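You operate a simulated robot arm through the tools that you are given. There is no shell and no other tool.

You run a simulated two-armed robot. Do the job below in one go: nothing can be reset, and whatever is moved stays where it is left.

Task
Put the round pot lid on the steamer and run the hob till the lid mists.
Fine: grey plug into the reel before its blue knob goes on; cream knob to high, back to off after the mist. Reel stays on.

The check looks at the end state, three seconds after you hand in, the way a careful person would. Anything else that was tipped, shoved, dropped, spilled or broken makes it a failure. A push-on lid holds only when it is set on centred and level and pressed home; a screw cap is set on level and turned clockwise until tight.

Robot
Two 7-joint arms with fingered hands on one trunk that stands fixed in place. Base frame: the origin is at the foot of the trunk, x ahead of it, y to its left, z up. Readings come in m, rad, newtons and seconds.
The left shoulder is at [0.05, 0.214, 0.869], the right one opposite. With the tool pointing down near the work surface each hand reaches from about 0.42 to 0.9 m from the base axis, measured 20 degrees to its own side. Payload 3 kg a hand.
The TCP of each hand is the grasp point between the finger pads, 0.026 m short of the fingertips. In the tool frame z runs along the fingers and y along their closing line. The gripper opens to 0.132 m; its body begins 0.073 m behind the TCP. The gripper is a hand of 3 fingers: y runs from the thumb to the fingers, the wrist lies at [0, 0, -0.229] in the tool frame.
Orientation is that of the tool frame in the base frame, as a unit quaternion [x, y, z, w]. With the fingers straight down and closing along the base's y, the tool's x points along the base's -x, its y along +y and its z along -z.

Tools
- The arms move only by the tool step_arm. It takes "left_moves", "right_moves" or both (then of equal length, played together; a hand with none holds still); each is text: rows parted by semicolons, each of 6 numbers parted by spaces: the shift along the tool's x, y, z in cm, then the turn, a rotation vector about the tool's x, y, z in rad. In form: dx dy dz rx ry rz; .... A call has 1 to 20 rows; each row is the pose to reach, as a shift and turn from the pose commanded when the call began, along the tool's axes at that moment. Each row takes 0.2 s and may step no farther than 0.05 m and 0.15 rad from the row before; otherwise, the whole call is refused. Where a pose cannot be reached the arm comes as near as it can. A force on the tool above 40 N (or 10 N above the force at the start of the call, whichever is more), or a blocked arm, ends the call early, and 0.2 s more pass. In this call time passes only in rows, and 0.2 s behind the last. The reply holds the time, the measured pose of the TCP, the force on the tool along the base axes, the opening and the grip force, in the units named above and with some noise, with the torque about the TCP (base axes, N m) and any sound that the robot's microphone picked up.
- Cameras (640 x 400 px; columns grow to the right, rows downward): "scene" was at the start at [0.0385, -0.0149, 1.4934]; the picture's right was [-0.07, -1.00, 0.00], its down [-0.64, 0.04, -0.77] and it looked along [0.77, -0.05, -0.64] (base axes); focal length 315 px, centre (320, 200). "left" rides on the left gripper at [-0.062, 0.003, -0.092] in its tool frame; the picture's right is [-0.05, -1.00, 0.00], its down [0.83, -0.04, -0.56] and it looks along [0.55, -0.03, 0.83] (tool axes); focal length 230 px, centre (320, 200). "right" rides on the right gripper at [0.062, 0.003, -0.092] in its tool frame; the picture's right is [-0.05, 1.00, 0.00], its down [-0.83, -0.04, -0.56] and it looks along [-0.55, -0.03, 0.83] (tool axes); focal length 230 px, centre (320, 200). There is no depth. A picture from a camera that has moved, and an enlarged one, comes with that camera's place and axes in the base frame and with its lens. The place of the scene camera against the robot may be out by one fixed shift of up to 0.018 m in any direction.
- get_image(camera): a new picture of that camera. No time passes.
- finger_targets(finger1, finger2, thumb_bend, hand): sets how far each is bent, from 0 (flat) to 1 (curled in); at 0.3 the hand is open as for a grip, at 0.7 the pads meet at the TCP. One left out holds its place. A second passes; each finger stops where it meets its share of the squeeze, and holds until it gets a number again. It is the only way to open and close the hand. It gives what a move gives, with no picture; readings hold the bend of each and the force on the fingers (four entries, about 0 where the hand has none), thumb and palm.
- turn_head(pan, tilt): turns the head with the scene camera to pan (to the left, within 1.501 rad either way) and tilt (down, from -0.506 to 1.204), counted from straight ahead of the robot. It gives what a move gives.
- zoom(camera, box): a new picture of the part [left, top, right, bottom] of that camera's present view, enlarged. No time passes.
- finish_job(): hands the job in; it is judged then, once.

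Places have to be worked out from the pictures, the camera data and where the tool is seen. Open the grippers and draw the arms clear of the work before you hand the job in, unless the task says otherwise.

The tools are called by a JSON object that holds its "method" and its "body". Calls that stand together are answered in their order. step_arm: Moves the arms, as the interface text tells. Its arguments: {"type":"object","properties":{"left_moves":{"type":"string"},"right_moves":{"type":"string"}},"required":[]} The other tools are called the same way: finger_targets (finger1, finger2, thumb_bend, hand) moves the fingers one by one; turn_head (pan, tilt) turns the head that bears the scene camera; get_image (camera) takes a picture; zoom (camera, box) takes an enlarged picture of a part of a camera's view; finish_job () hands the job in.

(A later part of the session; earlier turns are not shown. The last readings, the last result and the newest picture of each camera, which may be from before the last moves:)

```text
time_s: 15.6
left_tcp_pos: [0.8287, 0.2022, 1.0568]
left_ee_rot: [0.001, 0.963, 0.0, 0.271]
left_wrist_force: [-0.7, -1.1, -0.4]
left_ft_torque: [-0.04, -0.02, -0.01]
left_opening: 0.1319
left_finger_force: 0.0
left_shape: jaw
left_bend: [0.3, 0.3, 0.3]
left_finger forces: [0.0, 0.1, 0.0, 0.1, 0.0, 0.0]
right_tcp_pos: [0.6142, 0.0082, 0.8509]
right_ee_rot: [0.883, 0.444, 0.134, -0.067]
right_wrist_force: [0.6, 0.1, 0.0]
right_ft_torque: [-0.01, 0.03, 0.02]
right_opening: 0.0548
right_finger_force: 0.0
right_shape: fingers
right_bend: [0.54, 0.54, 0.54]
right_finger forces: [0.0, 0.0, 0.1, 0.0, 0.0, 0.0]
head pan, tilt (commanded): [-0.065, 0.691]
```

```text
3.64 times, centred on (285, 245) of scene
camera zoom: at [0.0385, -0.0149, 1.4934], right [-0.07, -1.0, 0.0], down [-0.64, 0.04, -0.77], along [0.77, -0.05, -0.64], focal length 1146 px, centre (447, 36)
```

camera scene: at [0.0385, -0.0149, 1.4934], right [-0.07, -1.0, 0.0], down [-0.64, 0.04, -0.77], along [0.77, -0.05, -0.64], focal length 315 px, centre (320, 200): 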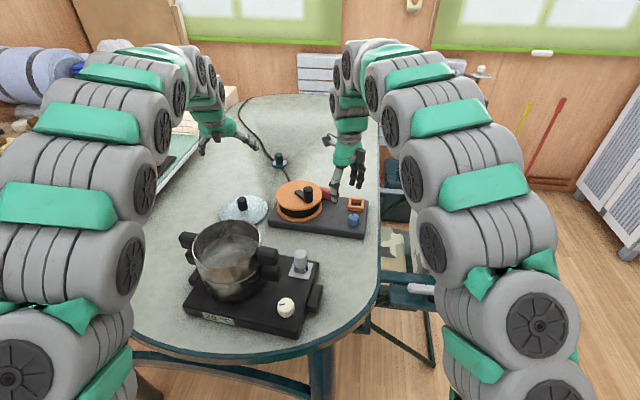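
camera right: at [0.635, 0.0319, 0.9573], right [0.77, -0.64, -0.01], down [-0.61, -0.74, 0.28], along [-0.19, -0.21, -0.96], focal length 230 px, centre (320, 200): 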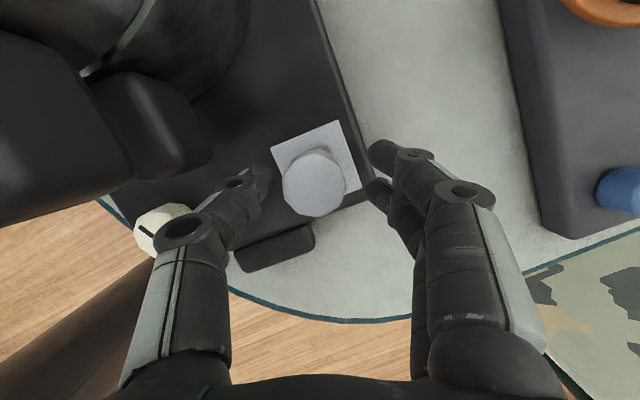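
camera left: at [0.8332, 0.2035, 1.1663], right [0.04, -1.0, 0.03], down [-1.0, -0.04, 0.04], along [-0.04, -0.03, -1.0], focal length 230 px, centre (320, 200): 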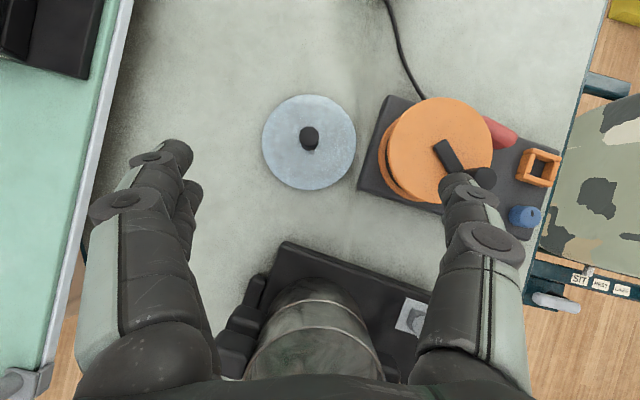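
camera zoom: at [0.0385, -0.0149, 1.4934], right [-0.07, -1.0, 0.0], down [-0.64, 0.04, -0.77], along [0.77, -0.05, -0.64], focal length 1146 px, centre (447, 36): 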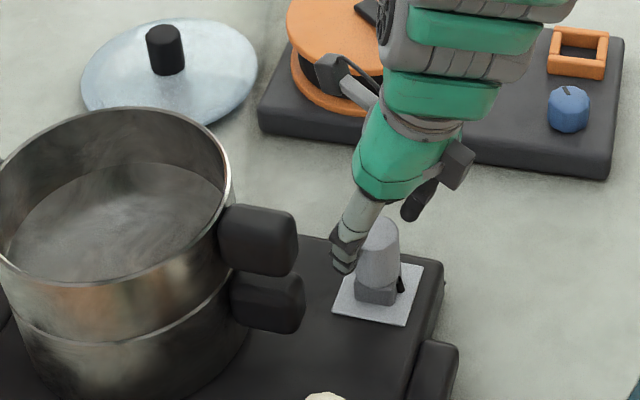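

The thumb is clear of the handle and the plug is within 4 mm of centre. I'll go down the last 36 mm with a small centring correction.

{"method": "step_arm", "body": {"right_moves": "-0.36 0 1.77 0 0 0; -0.72 0 3.54 0 0 0"}}

{"method": "get_image", "body": {"camera": "right"}}

{"method": "zoom", "body": {"camera": "scene", "box": [250, 210, 340, 300]}}

```text
time_s: 16.2
left_tcp_pos: [0.8295, 0.2023, 1.0552]
left_ee_rot: [0.0, 0.963, 0.0, 0.271]
left_wrist_force: [-0.1, 0.0, -0.3]
left_ft_torque: [-0.01, -0.02, 0.0]
left_opening: 0.1319
left_finger_force: 0.0
left_shape: jaw
left_bend: [0.3, 0.3, 0.3]
left_finger forces: [0.1, 0.1, 0.0, 0.0, 0.0, 0.1]
right_tcp_pos: [0.6181, 0.0116, 0.815]
right_ee_rot: [0.884, 0.444, 0.133, -0.067]
right_wrist_force: [-0.2, -0.2, -0.8]
right_ft_torque: [-0.01, -0.04, 0.02]
right_opening: 0.0548
right_finger_force: 0.1
right_shape: fingers
right_bend: [0.54, 0.54, 0.54]
right_finger forces: [0.0, 0.1, 0.0, 0.1, 0.0, 0.1]
head pan, tilt (commanded): [-0.065, 0.691]
```

```text
taken
camera right: at [0.6394, 0.0358, 0.9206], right [0.77, -0.64, -0.02], down [-0.61, -0.74, 0.28], along [-0.19, -0.21, -0.96], focal length 230 px, centre (320, 200)
```

right: 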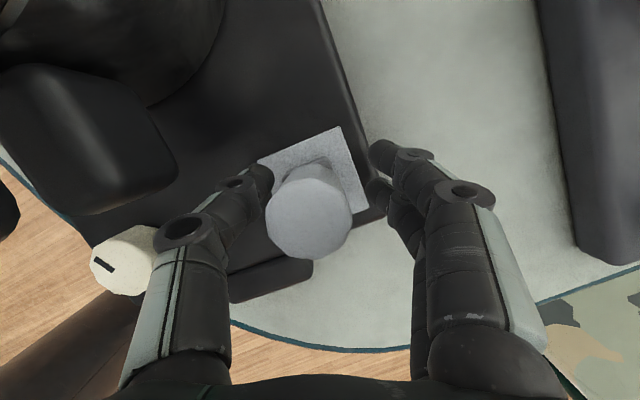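

```text
4.44 times, centred on (295, 255) of scene
camera zoom: at [0.0385, -0.0149, 1.4934], right [-0.07, -1.0, 0.0], down [-0.64, 0.04, -0.77], along [0.77, -0.05, -0.64], focal length 1401 px, centre (431, -44)
```

zoom: 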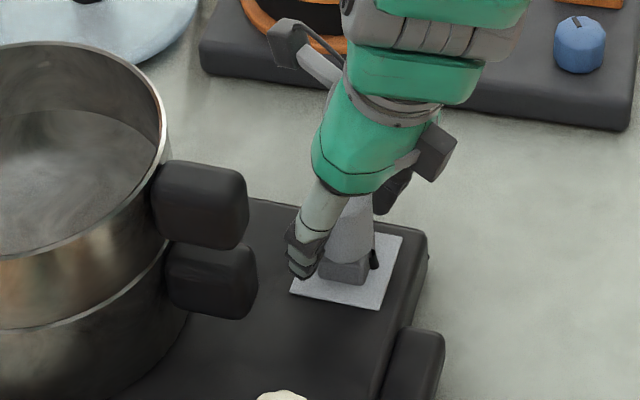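

The plug is centred between the fingers, about 5 mm nearer the thumb. I'll shift 4.5 mm to even it up, then close the grip.

{"method": "step_arm", "body": {"right_moves": "0 -0.45 0 0 0 0"}}

{"method": "finger_targets", "body": {"hand": "right", "finger1": 0.7, "finger2": 0.7, "thumb_bend": 0.7}}

{"method": "get_image", "body": {"camera": "right"}}

```text
time_s: 16.6
left_tcp_pos: [0.8278, 0.2033, 1.0554]
left_ee_rot: [0.0, 0.962, 0.0, 0.271]
left_wrist_force: [0.5, 0.2, 0.2]
left_ft_torque: [-0.01, -0.02, -0.01]
left_opening: 0.1319
left_finger_force: 0.0
left_shape: jaw
left_bend: [0.3, 0.3, 0.3]
left_finger forces: [0.1, 0.0, 0.0, 0.0, 0.0, 0.1]
right_tcp_pos: [0.6134, 0.014, 0.8146]
right_ee_rot: [0.883, 0.444, 0.133, -0.068]
right_wrist_force: [0.9, 0.1, -0.5]
right_ft_torque: [-0.02, 0.01, 0.0]
right_opening: 0.0552
right_finger_force: 0.1
right_shape: fingers
right_bend: [0.54, 0.54, 0.54]
right_finger forces: [0.0, 0.0, 0.0, 0.1, 0.0, 0.1]
head pan, tilt (commanded): [-0.065, 0.691]
```

```text
time_s: 17.6
left_tcp_pos: [0.8288, 0.2016, 1.0563]
left_ee_rot: [0.0, 0.962, 0.0, 0.272]
left_wrist_force: [-0.2, 0.1, -0.1]
left_ft_torque: [0.01, -0.02, 0.0]
left_opening: 0.1321
left_finger_force: 0.1
left_shape: jaw
left_bend: [0.3, 0.3, 0.3]
left_finger forces: [0.0, 0.0, 0.0, 0.0, 0.0, 0.0]
right_tcp_pos: [0.6143, 0.0145, 0.8152]
right_ee_rot: [0.883, 0.444, 0.134, -0.067]
right_wrist_force: [0.4, 1.1, 0.8]
right_ft_torque: [0.01, 0.01, -0.04]
right_opening: 0.0215
right_finger_force: 9.6
right_shape: fingers
right_bend: [0.67, 0.61, 0.65]
right_finger forces: [1.7, 7.7, 0.1, 0.0, 9.7, 0.0]
head pan, tilt (commanded): [-0.065, 0.691]
```

```text
taken
camera right: at [0.6357, 0.0392, 0.921], right [0.77, -0.64, -0.02], down [-0.61, -0.74, 0.28], along [-0.19, -0.21, -0.96], focal length 230 px, centre (320, 200)
```

right: 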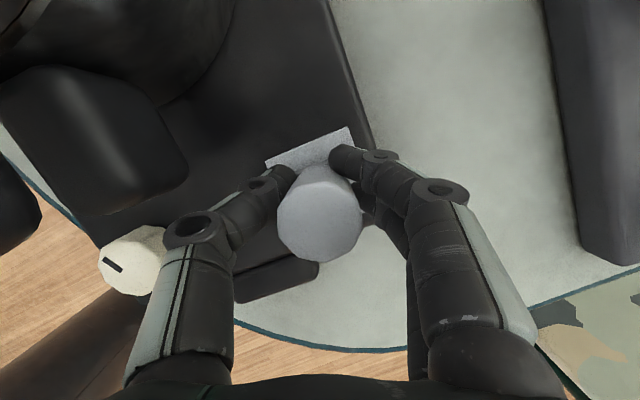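

Finger 2 carries 7.7 N against 1.7 N on finger 1, which means the plug sits about 4 mm to the tool's -x side. I'll reopen slightly, recentre and close again for an even grip.

{"method": "finger_targets", "body": {"hand": "right", "finger1": 0.55, "finger2": 0.55, "thumb_bend": 0.55}}

{"method": "step_arm", "body": {"right_moves": "-0.42 0 -0.13 0 0 0"}}

{"method": "finger_targets", "body": {"hand": "right", "finger1": 0.7, "finger2": 0.7, "thumb_bend": 0.7}}

{"method": "get_image", "body": {"camera": "right"}}

```text
time_s: 18.6
left_tcp_pos: [0.8295, 0.2036, 1.0567]
left_ee_rot: [0.0, 0.963, 0.001, 0.271]
left_wrist_force: [0.1, 0.3, -0.4]
left_ft_torque: [0.01, -0.01, 0.03]
left_opening: 0.132
left_finger_force: 0.1
left_shape: jaw
left_bend: [0.3, 0.3, 0.3]
left_finger forces: [0.0, 0.0, 0.0, 0.0, 0.0, 0.0]
right_tcp_pos: [0.6154, 0.0147, 0.8151]
right_ee_rot: [0.883, 0.445, 0.134, -0.067]
right_wrist_force: [0.2, -0.3, 0.1]
right_ft_torque: [0.03, -0.01, 0.01]
right_opening: 0.0505
right_finger_force: 0.0
right_shape: fingers
right_bend: [0.55, 0.55, 0.55]
right_finger forces: [0.0, 0.0, 0.0, 0.0, 0.0, 0.0]
head pan, tilt (commanded): [-0.065, 0.691]
```

```text
time_s: 19.0
left_tcp_pos: [0.8295, 0.2029, 1.0561]
left_ee_rot: [-0.001, 0.962, 0.0, 0.271]
left_wrist_force: [-0.2, 0.1, 0.9]
left_ft_torque: [-0.01, -0.01, 0.01]
left_opening: 0.132
left_finger_force: 0.0
left_shape: jaw
left_bend: [0.3, 0.3, 0.3]
left_finger forces: [0.1, 0.1, 0.0, 0.0, 0.0, 0.0]
right_tcp_pos: [0.6107, 0.0122, 0.8148]
right_ee_rot: [0.883, 0.444, 0.133, -0.068]
right_wrist_force: [-0.3, -0.1, 0.5]
right_ft_torque: [0.0, -0.01, -0.01]
right_opening: 0.0506
right_finger_force: 0.1
right_shape: fingers
right_bend: [0.55, 0.55, 0.55]
right_finger forces: [0.0, 0.0, 0.0, 0.0, 0.0, 0.0]
head pan, tilt (commanded): [-0.065, 0.691]
```

```text
time_s: 20.0
left_tcp_pos: [0.8294, 0.2031, 1.0559]
left_ee_rot: [0.0, 0.963, 0.0, 0.271]
left_wrist_force: [0.6, 0.1, 0.0]
left_ft_torque: [0.0, 0.01, 0.0]
left_opening: 0.1318
left_finger_force: 0.1
left_shape: jaw
left_bend: [0.3, 0.3, 0.3]
left_finger forces: [0.0, 0.0, 0.0, 0.0, 0.1, 0.0]
right_tcp_pos: [0.6105, 0.0124, 0.8158]
right_ee_rot: [0.883, 0.445, 0.133, -0.067]
right_wrist_force: [-0.1, 0.0, 0.8]
right_ft_torque: [-0.02, -0.01, 0.0]
right_opening: 0.0255
right_finger_force: 10.8
right_shape: fingers
right_bend: [0.65, 0.6, 0.65]
right_finger forces: [3.6, 7.7, 0.0, 0.0, 11.3, 0.1]
head pan, tilt (commanded): [-0.065, 0.691]
```

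```text
taken
camera right: at [0.6324, 0.0363, 0.9214], right [0.77, -0.64, -0.02], down [-0.61, -0.74, 0.29], along [-0.19, -0.21, -0.96], focal length 230 px, centre (320, 200)
```

right: 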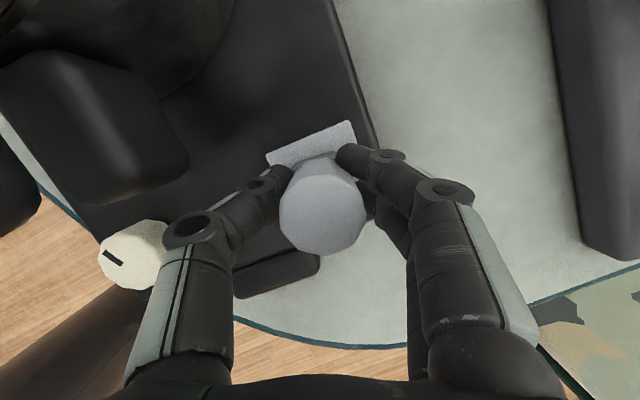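

That is better, at 3.6 and 7.7 N, but still not even. One more 3 mm shift should make the hold solid.

{"method": "finger_targets", "body": {"hand": "right", "finger1": 0.56, "finger2": 0.56, "thumb_bend": 0.56}}

{"method": "step_arm", "body": {"right_moves": "-0.33 0 -0.1 0 0 0"}}

{"method": "finger_targets", "body": {"hand": "right", "finger1": 0.72, "finger2": 0.72, "thumb_bend": 0.72}}

{"method": "get_image", "body": {"camera": "right"}}

```text
time_s: 21.0
left_tcp_pos: [0.8283, 0.2025, 1.0553]
left_ee_rot: [-0.001, 0.962, 0.0, 0.271]
left_wrist_force: [0.0, 0.0, -0.2]
left_ft_torque: [0.03, -0.02, 0.0]
left_opening: 0.1319
left_finger_force: 0.1
left_shape: jaw
left_bend: [0.3, 0.3, 0.3]
left_finger forces: [0.0, 0.0, 0.0, 0.0, 0.0, 0.0]
right_tcp_pos: [0.6104, 0.012, 0.8156]
right_ee_rot: [0.884, 0.444, 0.133, -0.067]
right_wrist_force: [0.1, -1.2, 0.7]
right_ft_torque: [0.0, 0.01, -0.02]
right_opening: 0.0473
right_finger_force: 0.1
right_shape: fingers
right_bend: [0.56, 0.56, 0.56]
right_finger forces: [0.1, 0.0, 0.1, 0.1, 0.1, 0.0]
head pan, tilt (commanded): [-0.065, 0.691]
```

```text
time_s: 21.4
left_tcp_pos: [0.8289, 0.203, 1.0574]
left_ee_rot: [0.001, 0.962, -0.001, 0.272]
left_wrist_force: [0.6, 0.0, 0.4]
left_ft_torque: [0.02, 0.01, -0.02]
left_opening: 0.1318
left_finger_force: 0.0
left_shape: jaw
left_bend: [0.3, 0.3, 0.3]
left_finger forces: [0.1, 0.1, 0.0, 0.0, 0.1, 0.0]
right_tcp_pos: [0.6091, 0.0092, 0.816]
right_ee_rot: [0.883, 0.444, 0.134, -0.067]
right_wrist_force: [0.2, 0.1, -0.3]
right_ft_torque: [0.01, 0.0, -0.01]
right_opening: 0.0472
right_finger_force: 0.0
right_shape: fingers
right_bend: [0.56, 0.56, 0.56]
right_finger forces: [0.0, 0.1, 0.0, 0.1, 0.0, 0.0]
head pan, tilt (commanded): [-0.065, 0.691]
```

```text
time_s: 22.4
left_tcp_pos: [0.8287, 0.2024, 1.0566]
left_ee_rot: [0.0, 0.962, 0.001, 0.272]
left_wrist_force: [-0.5, -0.3, 0.3]
left_ft_torque: [-0.01, 0.0, 0.02]
left_opening: 0.1321
left_finger_force: 0.1
left_shape: jaw
left_bend: [0.3, 0.3, 0.3]
left_finger forces: [0.0, 0.1, 0.0, 0.1, 0.0, 0.0]
right_tcp_pos: [0.609, 0.0094, 0.8153]
right_ee_rot: [0.883, 0.445, 0.134, -0.068]
right_wrist_force: [0.3, -0.5, 0.1]
right_ft_torque: [0.04, 0.0, -0.01]
right_opening: 0.0283
right_finger_force: 15.8
right_shape: fingers
right_bend: [0.67, 0.64, 0.64]
right_finger forces: [5.9, 8.7, 0.1, 0.0, 16.1, 0.0]
head pan, tilt (commanded): [-0.065, 0.691]
```

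```text
taken
camera right: at [0.6299, 0.0338, 0.921], right [0.77, -0.64, -0.02], down [-0.61, -0.74, 0.29], along [-0.19, -0.21, -0.96], focal length 230 px, centre (320, 200)
```

right: 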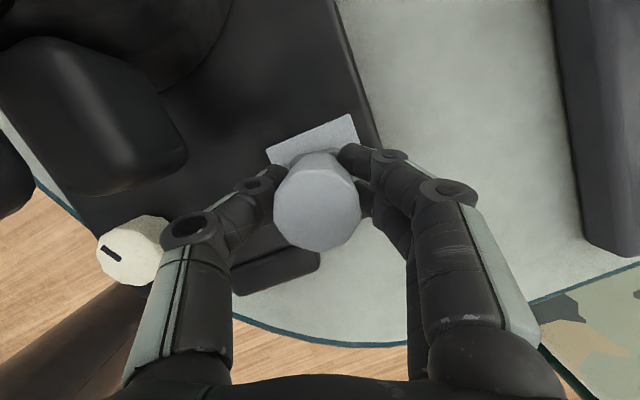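

The grip is firm and more even at 15.8 N. I'll lift straight up 30 mm and check that the plug comes along.

{"method": "step_arm", "body": {"right_moves": "0.3 0 -0.95 0 0 0; 0.6 0 -1.91 0 0 0; 0.89 0 -2.86 0 0 0"}}

{"method": "get_image", "body": {"camera": "right"}}

{"method": "zoom", "body": {"camera": "scene", "box": [230, 190, 340, 300]}}

```text
time_s: 23.2
left_tcp_pos: [0.829, 0.2028, 1.0559]
left_ee_rot: [0.0, 0.962, 0.001, 0.272]
left_wrist_force: [0.8, 0.4, -0.3]
left_ft_torque: [0.01, 0.02, 0.02]
left_opening: 0.132
left_finger_force: 0.1
left_shape: jaw
left_bend: [0.3, 0.3, 0.3]
left_finger forces: [0.0, 0.1, 0.0, 0.0, 0.0, 0.0]
right_tcp_pos: [0.6092, 0.0098, 0.8431]
right_ee_rot: [0.884, 0.443, 0.133, -0.067]
right_wrist_force: [0.1, 0.4, -0.7]
right_ft_torque: [-0.01, -0.02, 0.0]
right_opening: 0.0281
right_finger_force: 15.2
right_shape: fingers
right_bend: [0.67, 0.64, 0.64]
right_finger forces: [6.0, 8.6, 0.1, 0.1, 16.1, 0.0]
head pan, tilt (commanded): [-0.065, 0.691]
```

```text
taken
camera right: at [0.63, 0.0336, 0.9496], right [0.77, -0.64, -0.02], down [-0.61, -0.74, 0.29], along [-0.19, -0.21, -0.96], focal length 230 px, centre (320, 200)
```

right: 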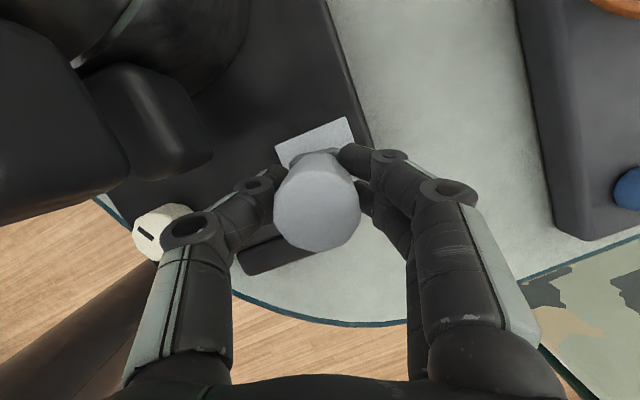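

```text
3.64 times, centred on (285, 245) of scene
camera zoom: at [0.0385, -0.0149, 1.4934], right [-0.07, -1.0, 0.0], down [-0.64, 0.04, -0.77], along [0.77, -0.05, -0.64], focal length 1146 px, centre (447, 36)
```

zoom: 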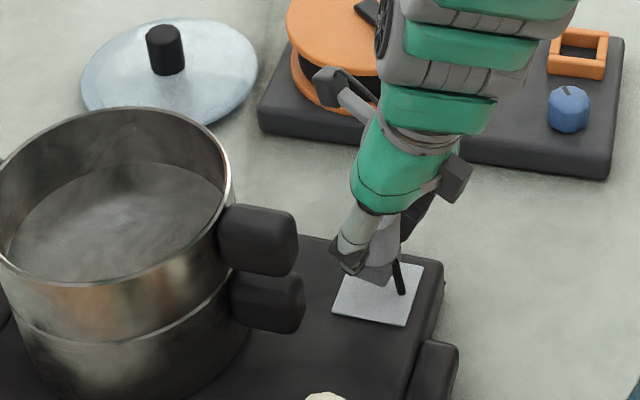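

The plug is rising with the hand, and a cord trails from its nub. I'll lift another 80 mm and look at how the cord runs.

{"method": "step_arm", "body": {"right_moves": "0.6 0 -1.9 0 0 0; 1.2 0 -3.8 0 0 0; 1.8 0 -5.7 0 0 0; 2.4 0 -7.6 0 0 0"}}

{"method": "get_image", "body": {"camera": "right"}}

{"method": "zoom", "body": {"camera": "scene", "box": [230, 170, 360, 300]}}

{"method": "get_image", "body": {"camera": "left"}}

```text
time_s: 24.2
left_tcp_pos: [0.8281, 0.2016, 1.0557]
left_ee_rot: [0.001, 0.962, 0.0, 0.271]
left_wrist_force: [-0.5, -0.4, 0.7]
left_ft_torque: [0.04, -0.01, -0.01]
left_opening: 0.132
left_finger_force: 0.0
left_shape: jaw
left_bend: [0.3, 0.3, 0.3]
left_finger forces: [0.0, 0.1, 0.0, 0.0, 0.0, 0.1]
right_tcp_pos: [0.609, 0.0099, 0.9246]
right_ee_rot: [0.883, 0.444, 0.133, -0.067]
right_wrist_force: [0.4, 0.5, -0.2]
right_ft_torque: [0.02, -0.02, 0.04]
right_opening: 0.028
right_finger_force: 15.7
right_shape: fingers
right_bend: [0.67, 0.64, 0.64]
right_finger forces: [6.0, 8.8, 0.0, 0.0, 16.0, 0.0]
head pan, tilt (commanded): [-0.065, 0.691]
```

```text
taken
camera right: at [0.63, 0.0344, 1.0305], right [0.77, -0.64, -0.02], down [-0.61, -0.74, 0.29], along [-0.19, -0.21, -0.96], focal length 230 px, centre (320, 200)
```

right: 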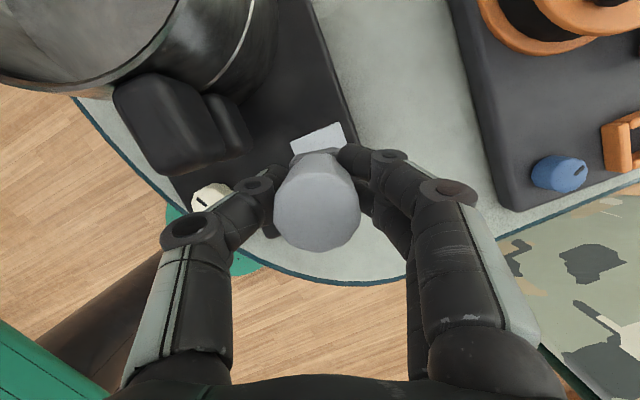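

```text
3.08 times, centred on (295, 235) of scene
camera zoom: at [0.0385, -0.0149, 1.4934], right [-0.07, -1.0, 0.0], down [-0.64, 0.04, -0.77], along [0.77, -0.05, -0.64], focal length 970 px, centre (397, 92)
```

zoom: 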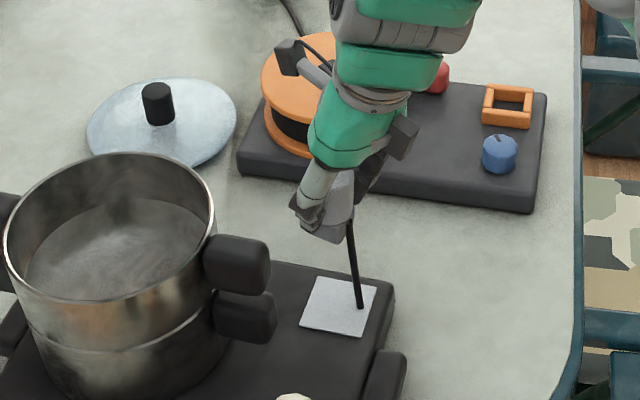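

```text
taken
camera left: at [0.8332, 0.2037, 1.1663], right [0.04, -1.0, 0.03], down [-1.0, -0.04, 0.04], along [-0.04, -0.03, -1.0], focal length 230 px, centre (320, 200)
```

left: 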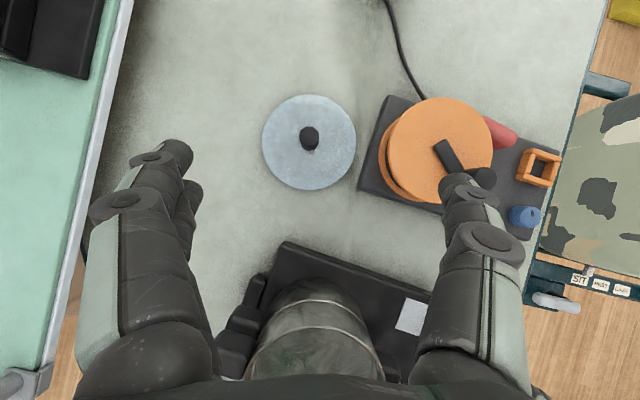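

The cord simply pays out from the hob's pad, with no pull on the wrist. I'll zoom in to check whether the plug hangs upright in the hand and where its axis sits relative to the TCP.

{"method": "zoom", "body": {"camera": "scene", "box": [285, 215, 330, 260]}}

{"method": "zoom", "body": {"camera": "right", "box": [260, 110, 390, 260]}}

{"method": "zoom", "body": {"camera": "left", "box": [380, 260, 470, 350]}}

```text
8.89 times, centred on (308, 238) of scene
camera zoom: at [0.0385, -0.0149, 1.4934], right [-0.07, -1.0, 0.0], down [-0.64, 0.04, -0.77], along [0.77, -0.05, -0.64], focal length 2802 px, centre (431, -133)
```

zoom: 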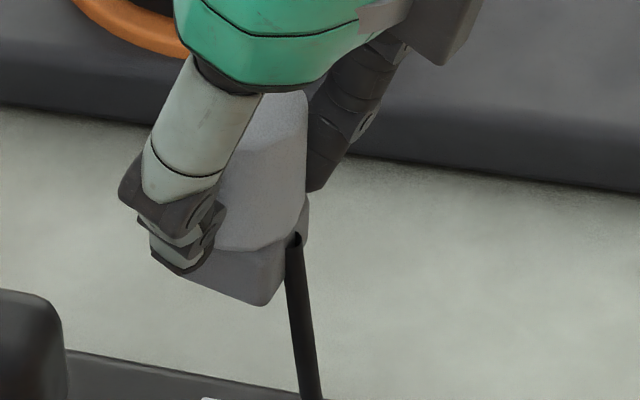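

```text
2.67 times, centred on (325, 185) of right
camera zoom: at [0.63, 0.0344, 1.0305], right [0.77, -0.64, -0.02], down [-0.61, -0.74, 0.29], along [-0.19, -0.21, -0.96], focal length 614 px, centre (307, 240)
```

zoom: 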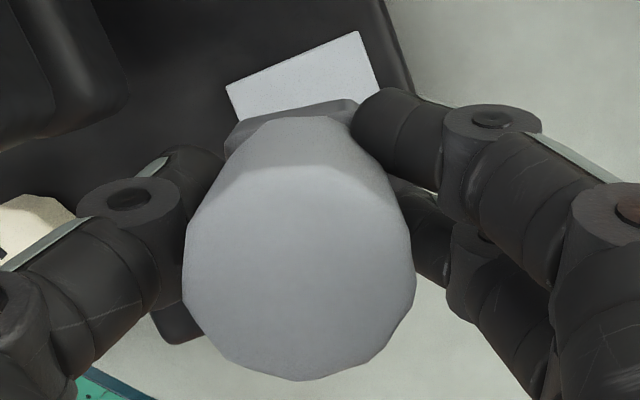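

```text
4.44 times, centred on (425, 305) of left
camera zoom: at [0.8332, 0.2037, 1.1663], right [0.04, -1.0, 0.03], down [-1.0, -0.04, 0.04], along [-0.04, -0.03, -1.0], focal length 1022 px, centre (-147, -267)
```

zoom: 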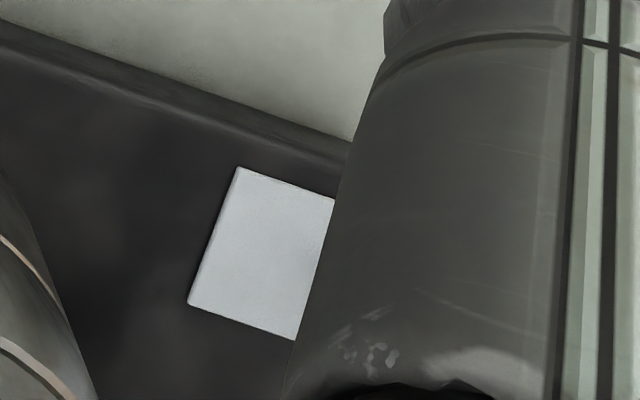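

In this view the plug's base edge looks rotated and tilted slightly against its pad. I'll zoom closer on the block to quantify that before going to the socket.

{"method": "zoom", "body": {"camera": "right", "box": [295, 115, 355, 165]}}

{"method": "zoom", "body": {"camera": "scene", "box": [296, 224, 322, 252]}}

```text
8.00 times, centred on (325, 140) of right
camera zoom: at [0.63, 0.0344, 1.0305], right [0.77, -0.64, -0.02], down [-0.61, -0.74, 0.29], along [-0.19, -0.21, -0.96], focal length 1841 px, centre (280, 680)
```

zoom: 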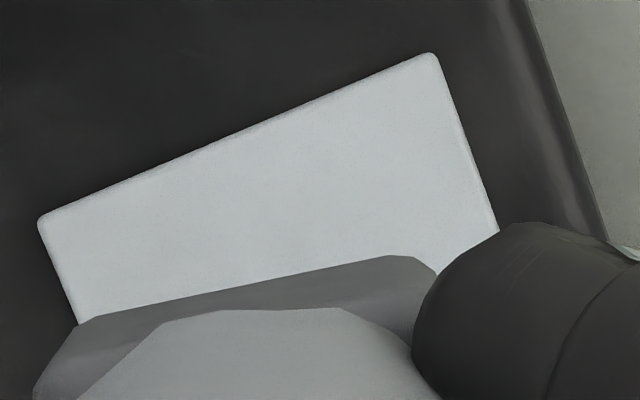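

```text
14.29 times, centred on (309, 238) of scene
camera zoom: at [0.0385, -0.0149, 1.4934], right [-0.07, -1.0, 0.0], down [-0.64, 0.04, -0.77], along [0.77, -0.05, -0.64], focal length 4502 px, centre (477, -343)
```

zoom: 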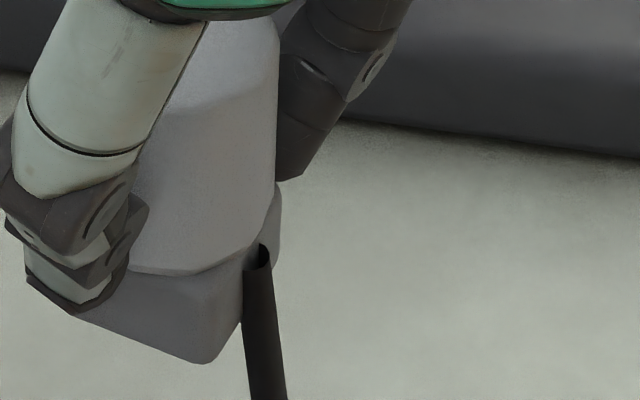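

The plug is level, but it twisted about 10° clockwise in the grip, to a yaw of about -28°. So I'll turn the hand +15° to match the socket's -13° yaw and carry the plug to a hover short of the socket.

{"method": "step_arm", "body": {"right_moves": "-0.18 3.73 -0.06 0.0097 0 -0.0313; -0.36 7.47 -0.12 0.0194 0 -0.0625; -0.53 11.2 -0.17 0.0291 0 -0.0938; -0.71 14.93 -0.23 0.0388 0 -0.125; -0.89 18.66 -0.29 0.0484 0 -0.1563; -1.07 22.4 -0.35 0.0581 0 -0.1876; -1.24 26.13 -0.4 0.0678 0 -0.2188; -1.42 29.86 -0.46 0.0775 0 -0.2501"}}

{"method": "get_image", "body": {"camera": "right"}}

{"method": "get_image", "body": {"camera": "scene"}}

{"method": "get_image", "body": {"camera": "left"}}

```text
time_s: 26.0
left_tcp_pos: [0.829, 0.2034, 1.0562]
left_ee_rot: [0.0, 0.962, 0.0, 0.272]
left_wrist_force: [0.2, -0.1, 0.4]
left_ft_torque: [0.02, 0.05, -0.01]
left_opening: 0.1319
left_finger_force: 0.1
left_shape: jaw
left_bend: [0.3, 0.3, 0.3]
left_finger forces: [0.0, 0.0, 0.0, 0.0, 0.0, 0.0]
right_tcp_pos: [0.8384, -0.1818, 0.9264]
right_ee_rot: [0.817, 0.556, 0.123, -0.084]
right_wrist_force: [0.5, -0.3, -0.6]
right_ft_torque: [0.01, 0.03, 0.0]
right_opening: 0.0275
right_finger_force: 15.4
right_shape: fingers
right_bend: [0.68, 0.64, 0.65]
right_finger forces: [6.6, 9.6, 0.1, 0.1, 15.4, 0.1]
head pan, tilt (commanded): [-0.065, 0.691]
```

```text
taken
camera right: at [0.8528, -0.1527, 1.0326], right [0.91, -0.41, -0.01], down [-0.39, -0.87, 0.28], along [-0.13, -0.25, -0.96], focal length 230 px, centre (320, 200)
```

right: 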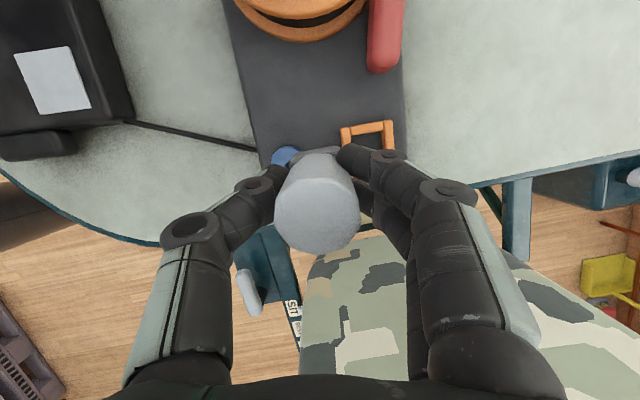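

```text
taken
camera scene: at [0.0386, -0.0149, 1.4934], right [-0.07, -1.0, 0.0], down [-0.64, 0.04, -0.77], along [0.77, -0.05, -0.64], focal length 315 px, centre (320, 200)
```

scene: 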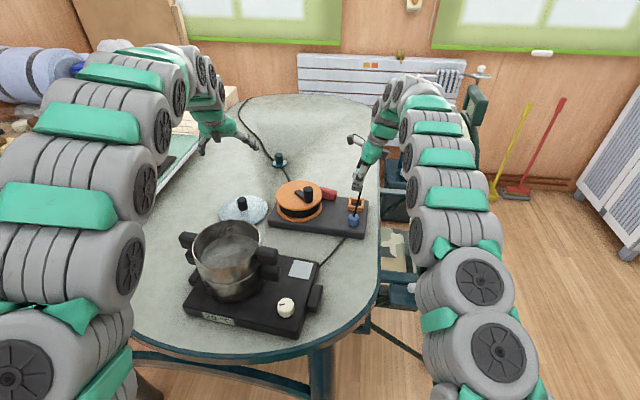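

```text
taken
camera left: at [0.8333, 0.2037, 1.1664], right [0.04, -1.0, 0.03], down [-1.0, -0.04, 0.04], along [-0.04, -0.03, -1.0], focal length 230 px, centre (320, 200)
```

left: 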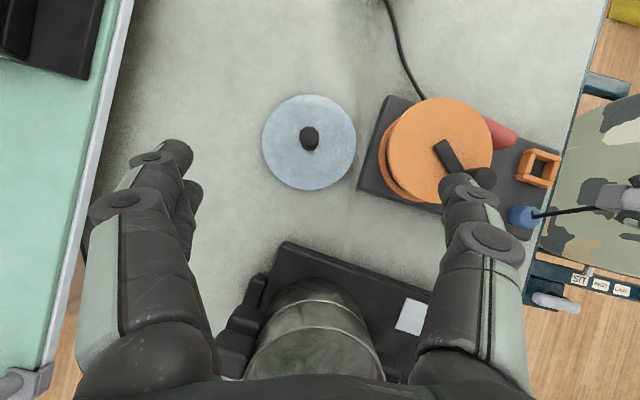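

The cord hangs past the blue knob at this point. I'll zoom in on where it lies and on the socket alignment before lowering.

{"method": "zoom", "body": {"camera": "scene", "box": [290, 170, 390, 290]}}

{"method": "zoom", "body": {"camera": "right", "box": [230, 100, 420, 260]}}

{"method": "zoom", "body": {"camera": "left", "box": [480, 120, 640, 260]}}

```text
3.33 times, centred on (340, 230) of scene
camera zoom: at [0.0386, -0.0149, 1.4934], right [-0.07, -1.0, 0.0], down [-0.64, 0.04, -0.77], along [0.77, -0.05, -0.64], focal length 1051 px, centre (253, 100)
```

zoom: 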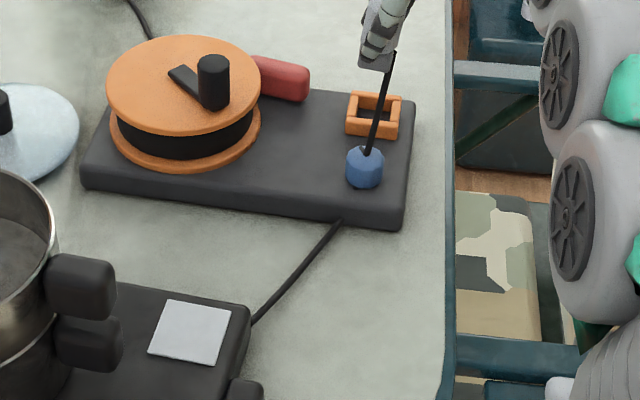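

```text
2.50 times, centred on (325, 180) of right
camera zoom: at [0.8528, -0.1527, 1.0326], right [0.91, -0.41, -0.01], down [-0.39, -0.87, 0.28], along [-0.13, -0.25, -0.96], focal length 575 px, centre (308, 250)
```

zoom: 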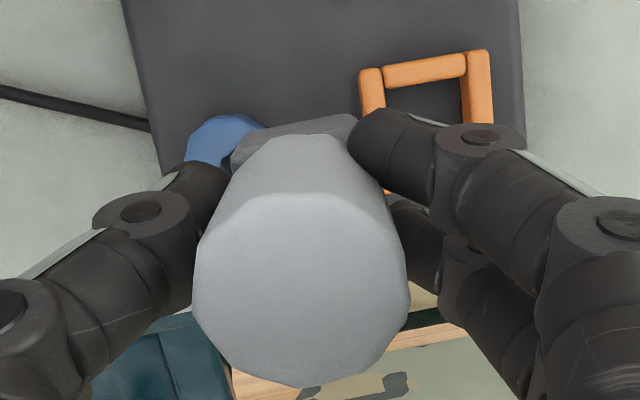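

```text
2.86 times, centred on (560, 190) of left
camera zoom: at [0.8333, 0.2037, 1.1664], right [0.04, -1.0, 0.03], down [-1.0, -0.04, 0.04], along [-0.04, -0.03, -1.0], focal length 657 px, centre (-366, 229)
```

zoom: 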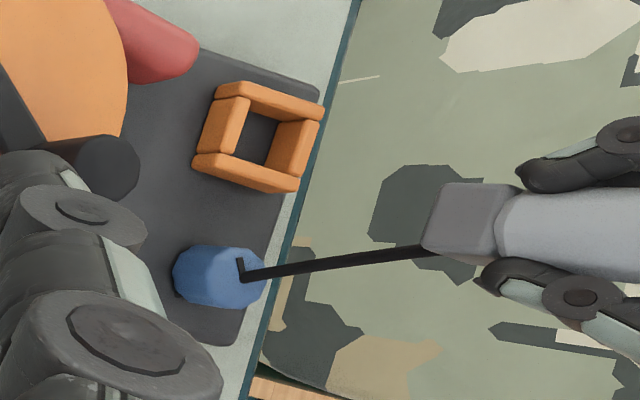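

The cord is drawn straight through the reel, so it is only visual and not an obstacle. I'll zoom tightly to compare the block's edge with the socket bars for the final yaw.

{"method": "zoom", "body": {"camera": "right", "box": [285, 130, 355, 180]}}

{"method": "zoom", "body": {"camera": "right", "box": [330, 110, 410, 180]}}

{"method": "zoom", "body": {"camera": "left", "box": [575, 170, 640, 230]}}

```text
8.00 times, centred on (320, 155) of right
camera zoom: at [0.8528, -0.1527, 1.0326], right [0.91, -0.41, -0.01], down [-0.39, -0.87, 0.28], along [-0.13, -0.25, -0.96], focal length 1841 px, centre (320, 560)
```

zoom: 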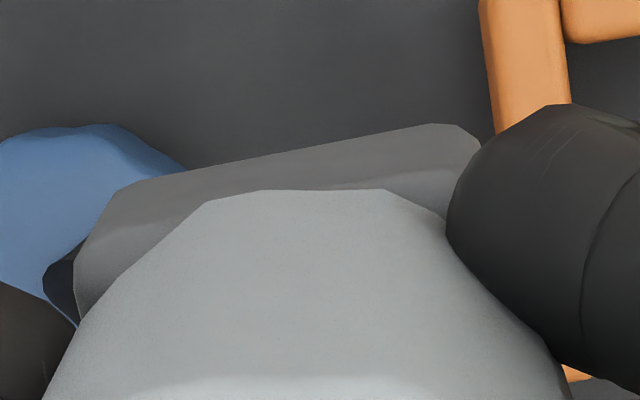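

```text
5.71 times, centred on (370, 145) of right
camera zoom: at [0.8528, -0.1527, 1.0326], right [0.91, -0.41, -0.01], down [-0.39, -0.87, 0.28], along [-0.13, -0.25, -0.96], focal length 1315 px, centre (34, 514)
```

zoom: 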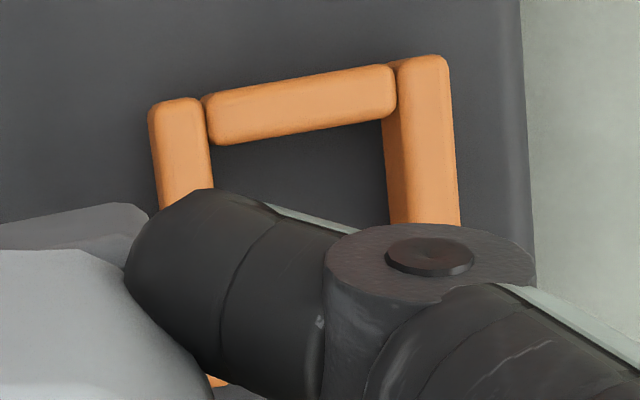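

```text
6.67 times, centred on (608, 200) of left
camera zoom: at [0.8333, 0.2037, 1.1664], right [0.04, -1.0, 0.03], down [-1.0, -0.04, 0.04], along [-0.04, -0.03, -1.0], focal length 1534 px, centre (-1597, 200)
```

zoom: 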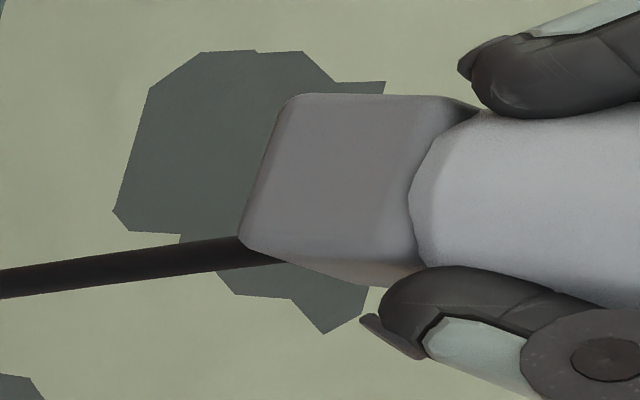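

The block yaw reads about -12.6° and the socket about -14.5°, so yaw is close, with the socket centre near (0.891, -0.1905). The block's bottom seems a few mm toward +y of the TCP, which suggests the plug tilts toward the hand axis, so I'll check from the scene camera.

{"method": "zoom", "body": {"camera": "scene", "box": [340, 165, 380, 205]}}

{"method": "zoom", "body": {"camera": "left", "box": [560, 150, 640, 260]}}

```text
10.00 times, centred on (360, 185) of scene
camera zoom: at [0.0386, -0.0149, 1.4934], right [-0.07, -1.0, 0.0], down [-0.64, 0.04, -0.77], along [0.77, -0.05, -0.64], focal length 3152 px, centre (-80, 350)
```

zoom: 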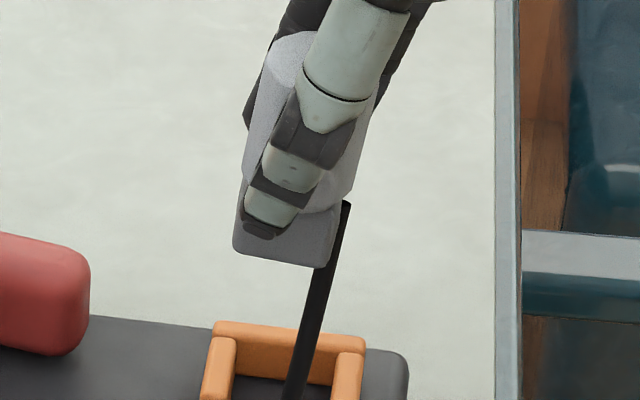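

```text
3.64 times, centred on (600, 205) of left
camera zoom: at [0.8333, 0.2037, 1.1664], right [0.04, -1.0, 0.03], down [-1.0, -0.04, 0.04], along [-0.04, -0.03, -1.0], focal length 837 px, centre (-698, 182)
```

zoom: 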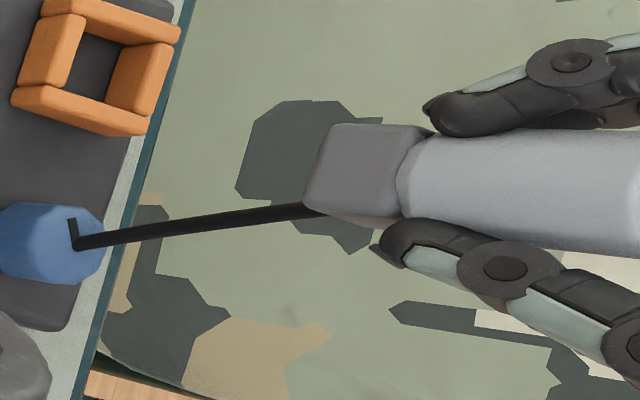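

The scene view confirms the plug leans about 7–8° toward the hand's own axis, so the hand must be less tilted, which costs reach at the present yaw. Turning the hand a further -90° (the plug is square) puts the wrist nearer the shoulder, so I'll try that rotation in place.

{"method": "step_arm", "body": {"right_moves": "-0.0 0 0 -0.043 0 0.1392; 0 0 0 -0.086 0 0.2783; 0 0 0 -0.129 0 0.4175; 0 0 0 -0.172 0 0.5567; 0 0 0 -0.215 0 0.6958; 0 0 0 -0.258 0 0.835; 0 0 0 -0.301 0 0.9742; 0 0 0 -0.344 0 1.1133; 0 0 0 -0.387 0 1.2525; 0 0 0 -0.43 0 1.3917; 0 0 0 -0.4728 0 1.5308"}}

{"method": "get_image", "body": {"camera": "right"}}

{"method": "get_image", "body": {"camera": "scene"}}

```text
time_s: 28.4
left_tcp_pos: [0.8288, 0.2026, 1.0558]
left_ee_rot: [0.0, 0.962, 0.0, 0.272]
left_wrist_force: [0.0, 0.4, -0.6]
left_ft_torque: [0.0, -0.01, -0.02]
left_opening: 0.1318
left_finger_force: 0.0
left_shape: jaw
left_bend: [0.3, 0.3, 0.3]
left_finger forces: [0.0, 0.0, 0.1, 0.0, 0.0, 0.1]
right_tcp_pos: [0.8386, -0.1816, 0.9245]
right_ee_rot: [0.968, -0.202, 0.145, 0.031]
right_wrist_force: [-0.2, -0.4, 0.0]
right_ft_torque: [-0.02, 0.04, 0.0]
right_opening: 0.0272
right_finger_force: 16.0
right_shape: fingers
right_bend: [0.68, 0.64, 0.65]
right_finger forces: [6.7, 9.6, 0.0, 0.0, 15.2, 0.0]
head pan, tilt (commanded): [-0.065, 0.691]
```

```text
taken
camera right: at [0.8666, -0.1962, 1.0302], right [-0.44, -0.9, -0.02], down [-0.86, 0.42, 0.29], along [-0.25, 0.14, -0.96], focal length 230 px, centre (320, 200)
```

right: 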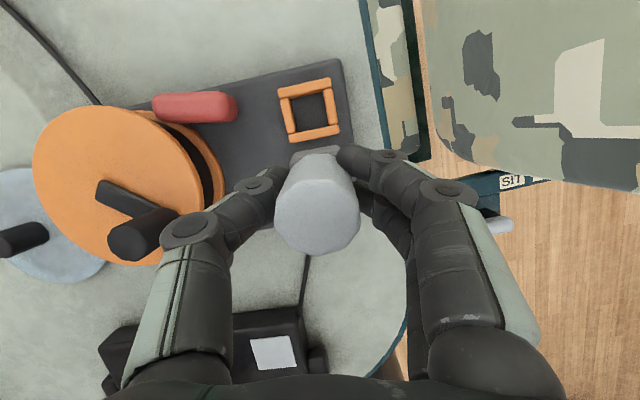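

```text
taken
camera scene: at [0.0385, -0.0149, 1.4934], right [-0.07, -1.0, 0.0], down [-0.64, 0.04, -0.77], along [0.77, -0.05, -0.64], focal length 315 px, centre (320, 200)
```

scene: 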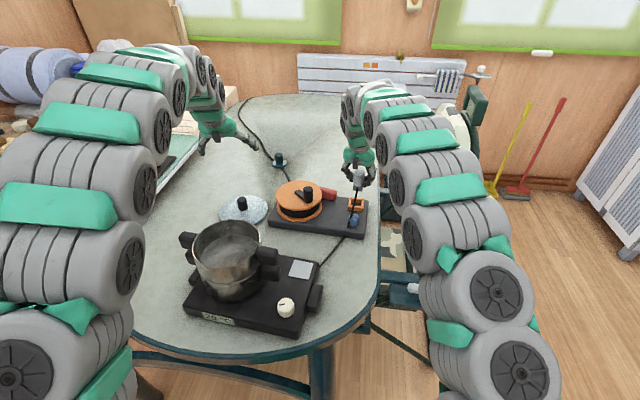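

The rotation worked, and this view shows the plug and socket together with the crank well clear. Zooming in for alignment and tilt.

{"method": "zoom", "body": {"camera": "right", "box": [250, 65, 390, 265]}}

{"method": "zoom", "body": {"camera": "scene", "box": [335, 160, 385, 210]}}

{"method": "zoom", "body": {"camera": "left", "box": [480, 100, 640, 260]}}

```text
2.00 times, centred on (320, 165) of right
camera zoom: at [0.8666, -0.1962, 1.0302], right [-0.44, -0.9, -0.02], down [-0.86, 0.42, 0.29], along [-0.25, 0.14, -0.96], focal length 460 px, centre (320, 270)
```

zoom: 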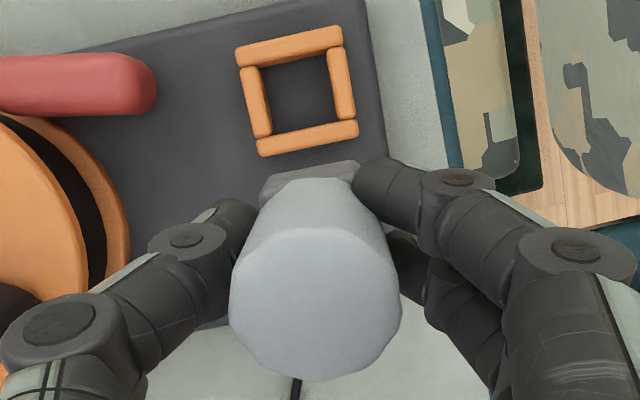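

```text
8.00 times, centred on (360, 185) of scene
camera zoom: at [0.0385, -0.0149, 1.4934], right [-0.07, -1.0, 0.0], down [-0.64, 0.04, -0.77], along [0.77, -0.05, -0.64], focal length 2521 px, centre (0, 320)
```

zoom: 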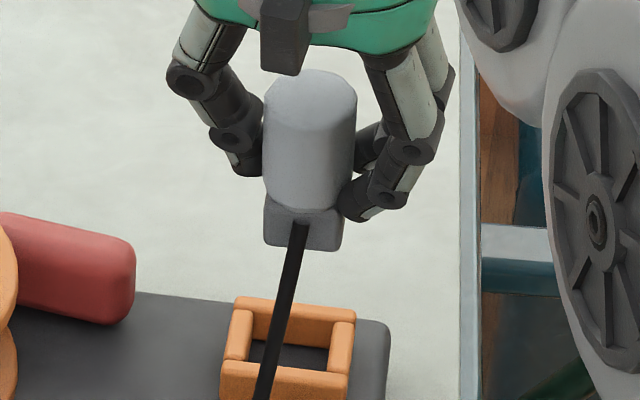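

```text
2.50 times, centred on (560, 180) of left
camera zoom: at [0.8332, 0.2036, 1.1664], right [0.04, -1.0, 0.03], down [-1.0, -0.04, 0.04], along [-0.04, -0.03, -1.0], focal length 575 px, centre (-280, 250)
```

zoom: 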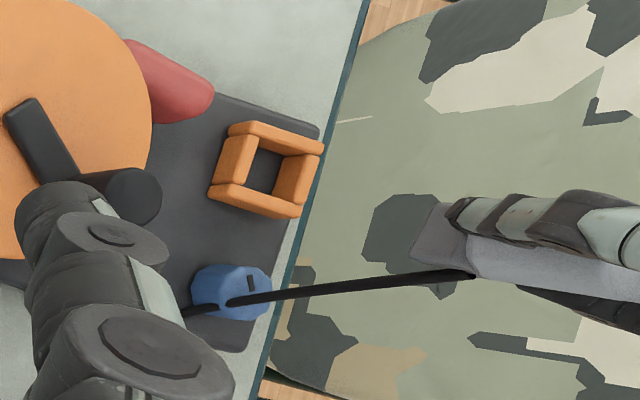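

Tilt computes to about 5–6° forward, plug yaw to -12.8° and socket yaw to -15°, with the socket centre at (0.8917, -0.191). I'll level the plug with a 0.10 rad untilt, trim the yaw by 2° and move closer.

{"method": "step_arm", "body": {"right_moves": "1.12 -0.39 1.62 -0.0052 -0.05 0.0167; 2.24 -0.77 3.24 -0.0103 -0.10 0.0334"}}

{"method": "zoom", "body": {"camera": "right", "box": [250, 65, 390, 265]}}

{"method": "zoom", "body": {"camera": "scene", "box": [335, 160, 385, 210]}}

{"method": "zoom", "body": {"camera": "left", "box": [520, 130, 640, 230]}}

```text
time_s: 29.0
left_tcp_pos: [0.8296, 0.2017, 1.056]
left_ee_rot: [0.0, 0.962, 0.0, 0.272]
left_wrist_force: [1.0, 0.1, -0.6]
left_ft_torque: [-0.01, 0.02, 0.02]
left_opening: 0.1321
left_finger_force: 0.0
left_shape: jaw
left_bend: [0.3, 0.3, 0.3]
left_finger forces: [0.0, 0.0, 0.0, 0.1, 0.1, 0.0]
right_tcp_pos: [0.8703, -0.1864, 0.8989]
right_ee_rot: [0.971, -0.219, 0.097, 0.022]
right_wrist_force: [-0.3, -0.9, -0.3]
right_ft_torque: [0.01, 0.01, 0.02]
right_opening: 0.027
right_finger_force: 15.6
right_shape: fingers
right_bend: [0.68, 0.64, 0.65]
right_finger forces: [6.8, 9.9, 0.1, 0.0, 15.2, 0.0]
head pan, tilt (commanded): [-0.065, 0.691]
```

```text
2.00 times, centred on (320, 165) of right
camera zoom: at [0.9073, -0.2064, 1.0016], right [-0.47, -0.88, -0.01], down [-0.82, 0.44, 0.38], along [-0.33, 0.19, -0.92], focal length 460 px, centre (320, 270)
```

zoom: 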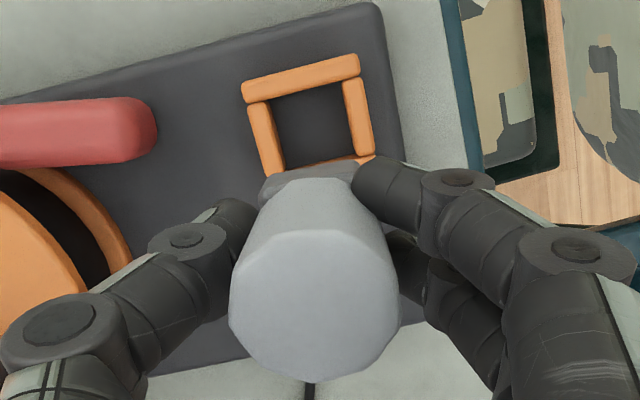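

```text
8.00 times, centred on (360, 185) of scene
camera zoom: at [0.0386, -0.0149, 1.4934], right [-0.07, -1.0, 0.0], down [-0.64, 0.04, -0.77], along [0.77, -0.05, -0.64], focal length 2521 px, centre (0, 320)
```

zoom: 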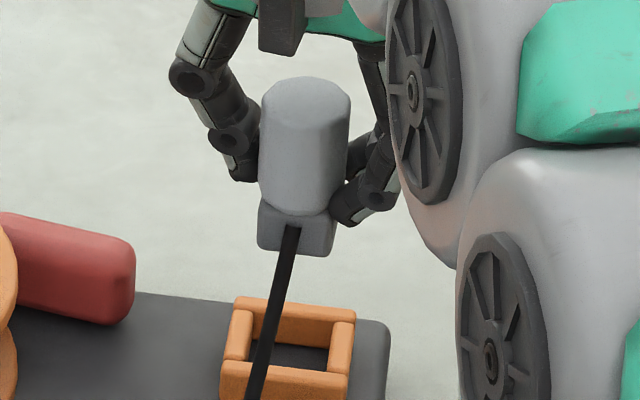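

```text
4.00 times, centred on (580, 180) of left
camera zoom: at [0.8333, 0.2036, 1.1664], right [0.04, -1.0, 0.03], down [-1.0, -0.04, 0.04], along [-0.04, -0.03, -1.0], focal length 920 px, centre (-720, 280)
```

zoom: 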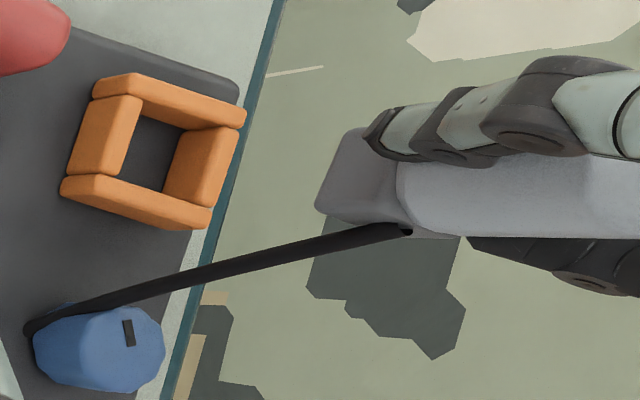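

The lateral view now looks level. I'll zoom on the block's far edge to pin down any remaining forward tilt from the hand camera.

{"method": "zoom", "body": {"camera": "right", "box": [295, 135, 345, 175]}}

{"method": "zoom", "body": {"camera": "right", "box": [265, 165, 370, 265]}}

{"method": "zoom", "body": {"camera": "left", "box": [590, 150, 640, 200]}}

```text
10.00 times, centred on (320, 155) of right
camera zoom: at [0.9073, -0.2064, 1.0016], right [-0.47, -0.88, -0.01], down [-0.82, 0.44, 0.38], along [-0.33, 0.19, -0.92], focal length 2301 px, centre (320, 650)
```

zoom: 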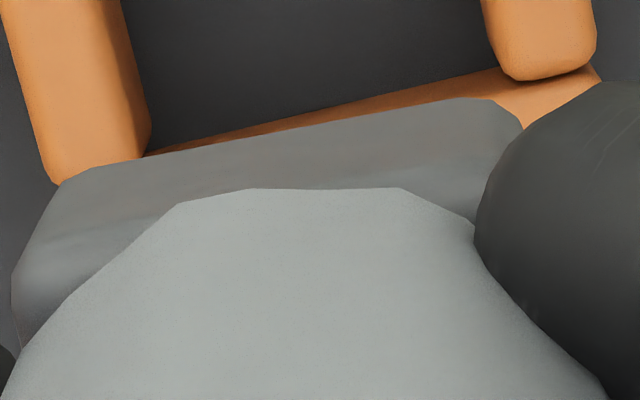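

```text
4.00 times, centred on (318, 215) of right
camera zoom: at [0.9073, -0.2064, 1.0016], right [-0.47, -0.88, -0.01], down [-0.82, 0.44, 0.38], along [-0.33, 0.19, -0.92], focal length 920 px, centre (330, 140)
```

zoom: 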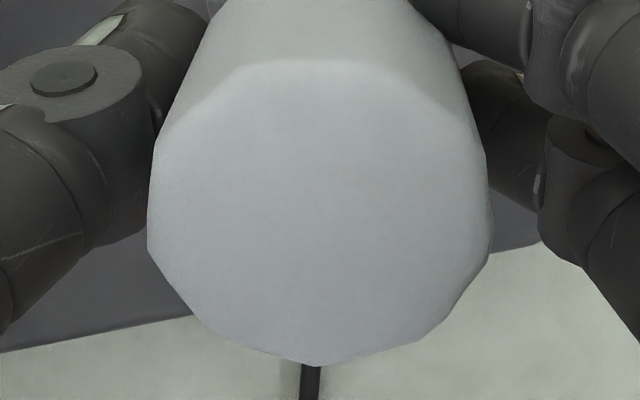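

```text
8.00 times, centred on (615, 175) of left
camera zoom: at [0.8333, 0.2036, 1.1664], right [0.04, -1.0, 0.03], down [-1.0, -0.04, 0.04], along [-0.04, -0.03, -1.0], focal length 1841 px, centre (-2040, 400)
```

zoom: 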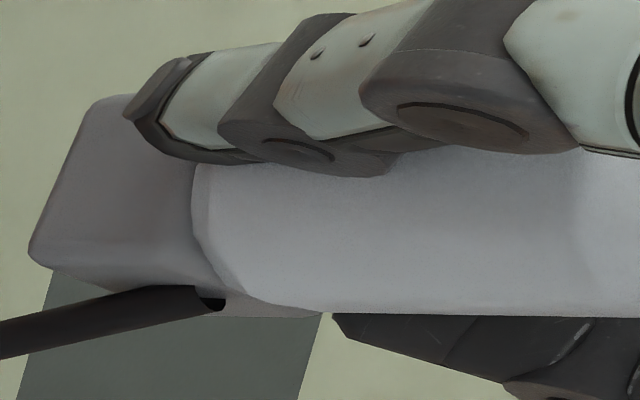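

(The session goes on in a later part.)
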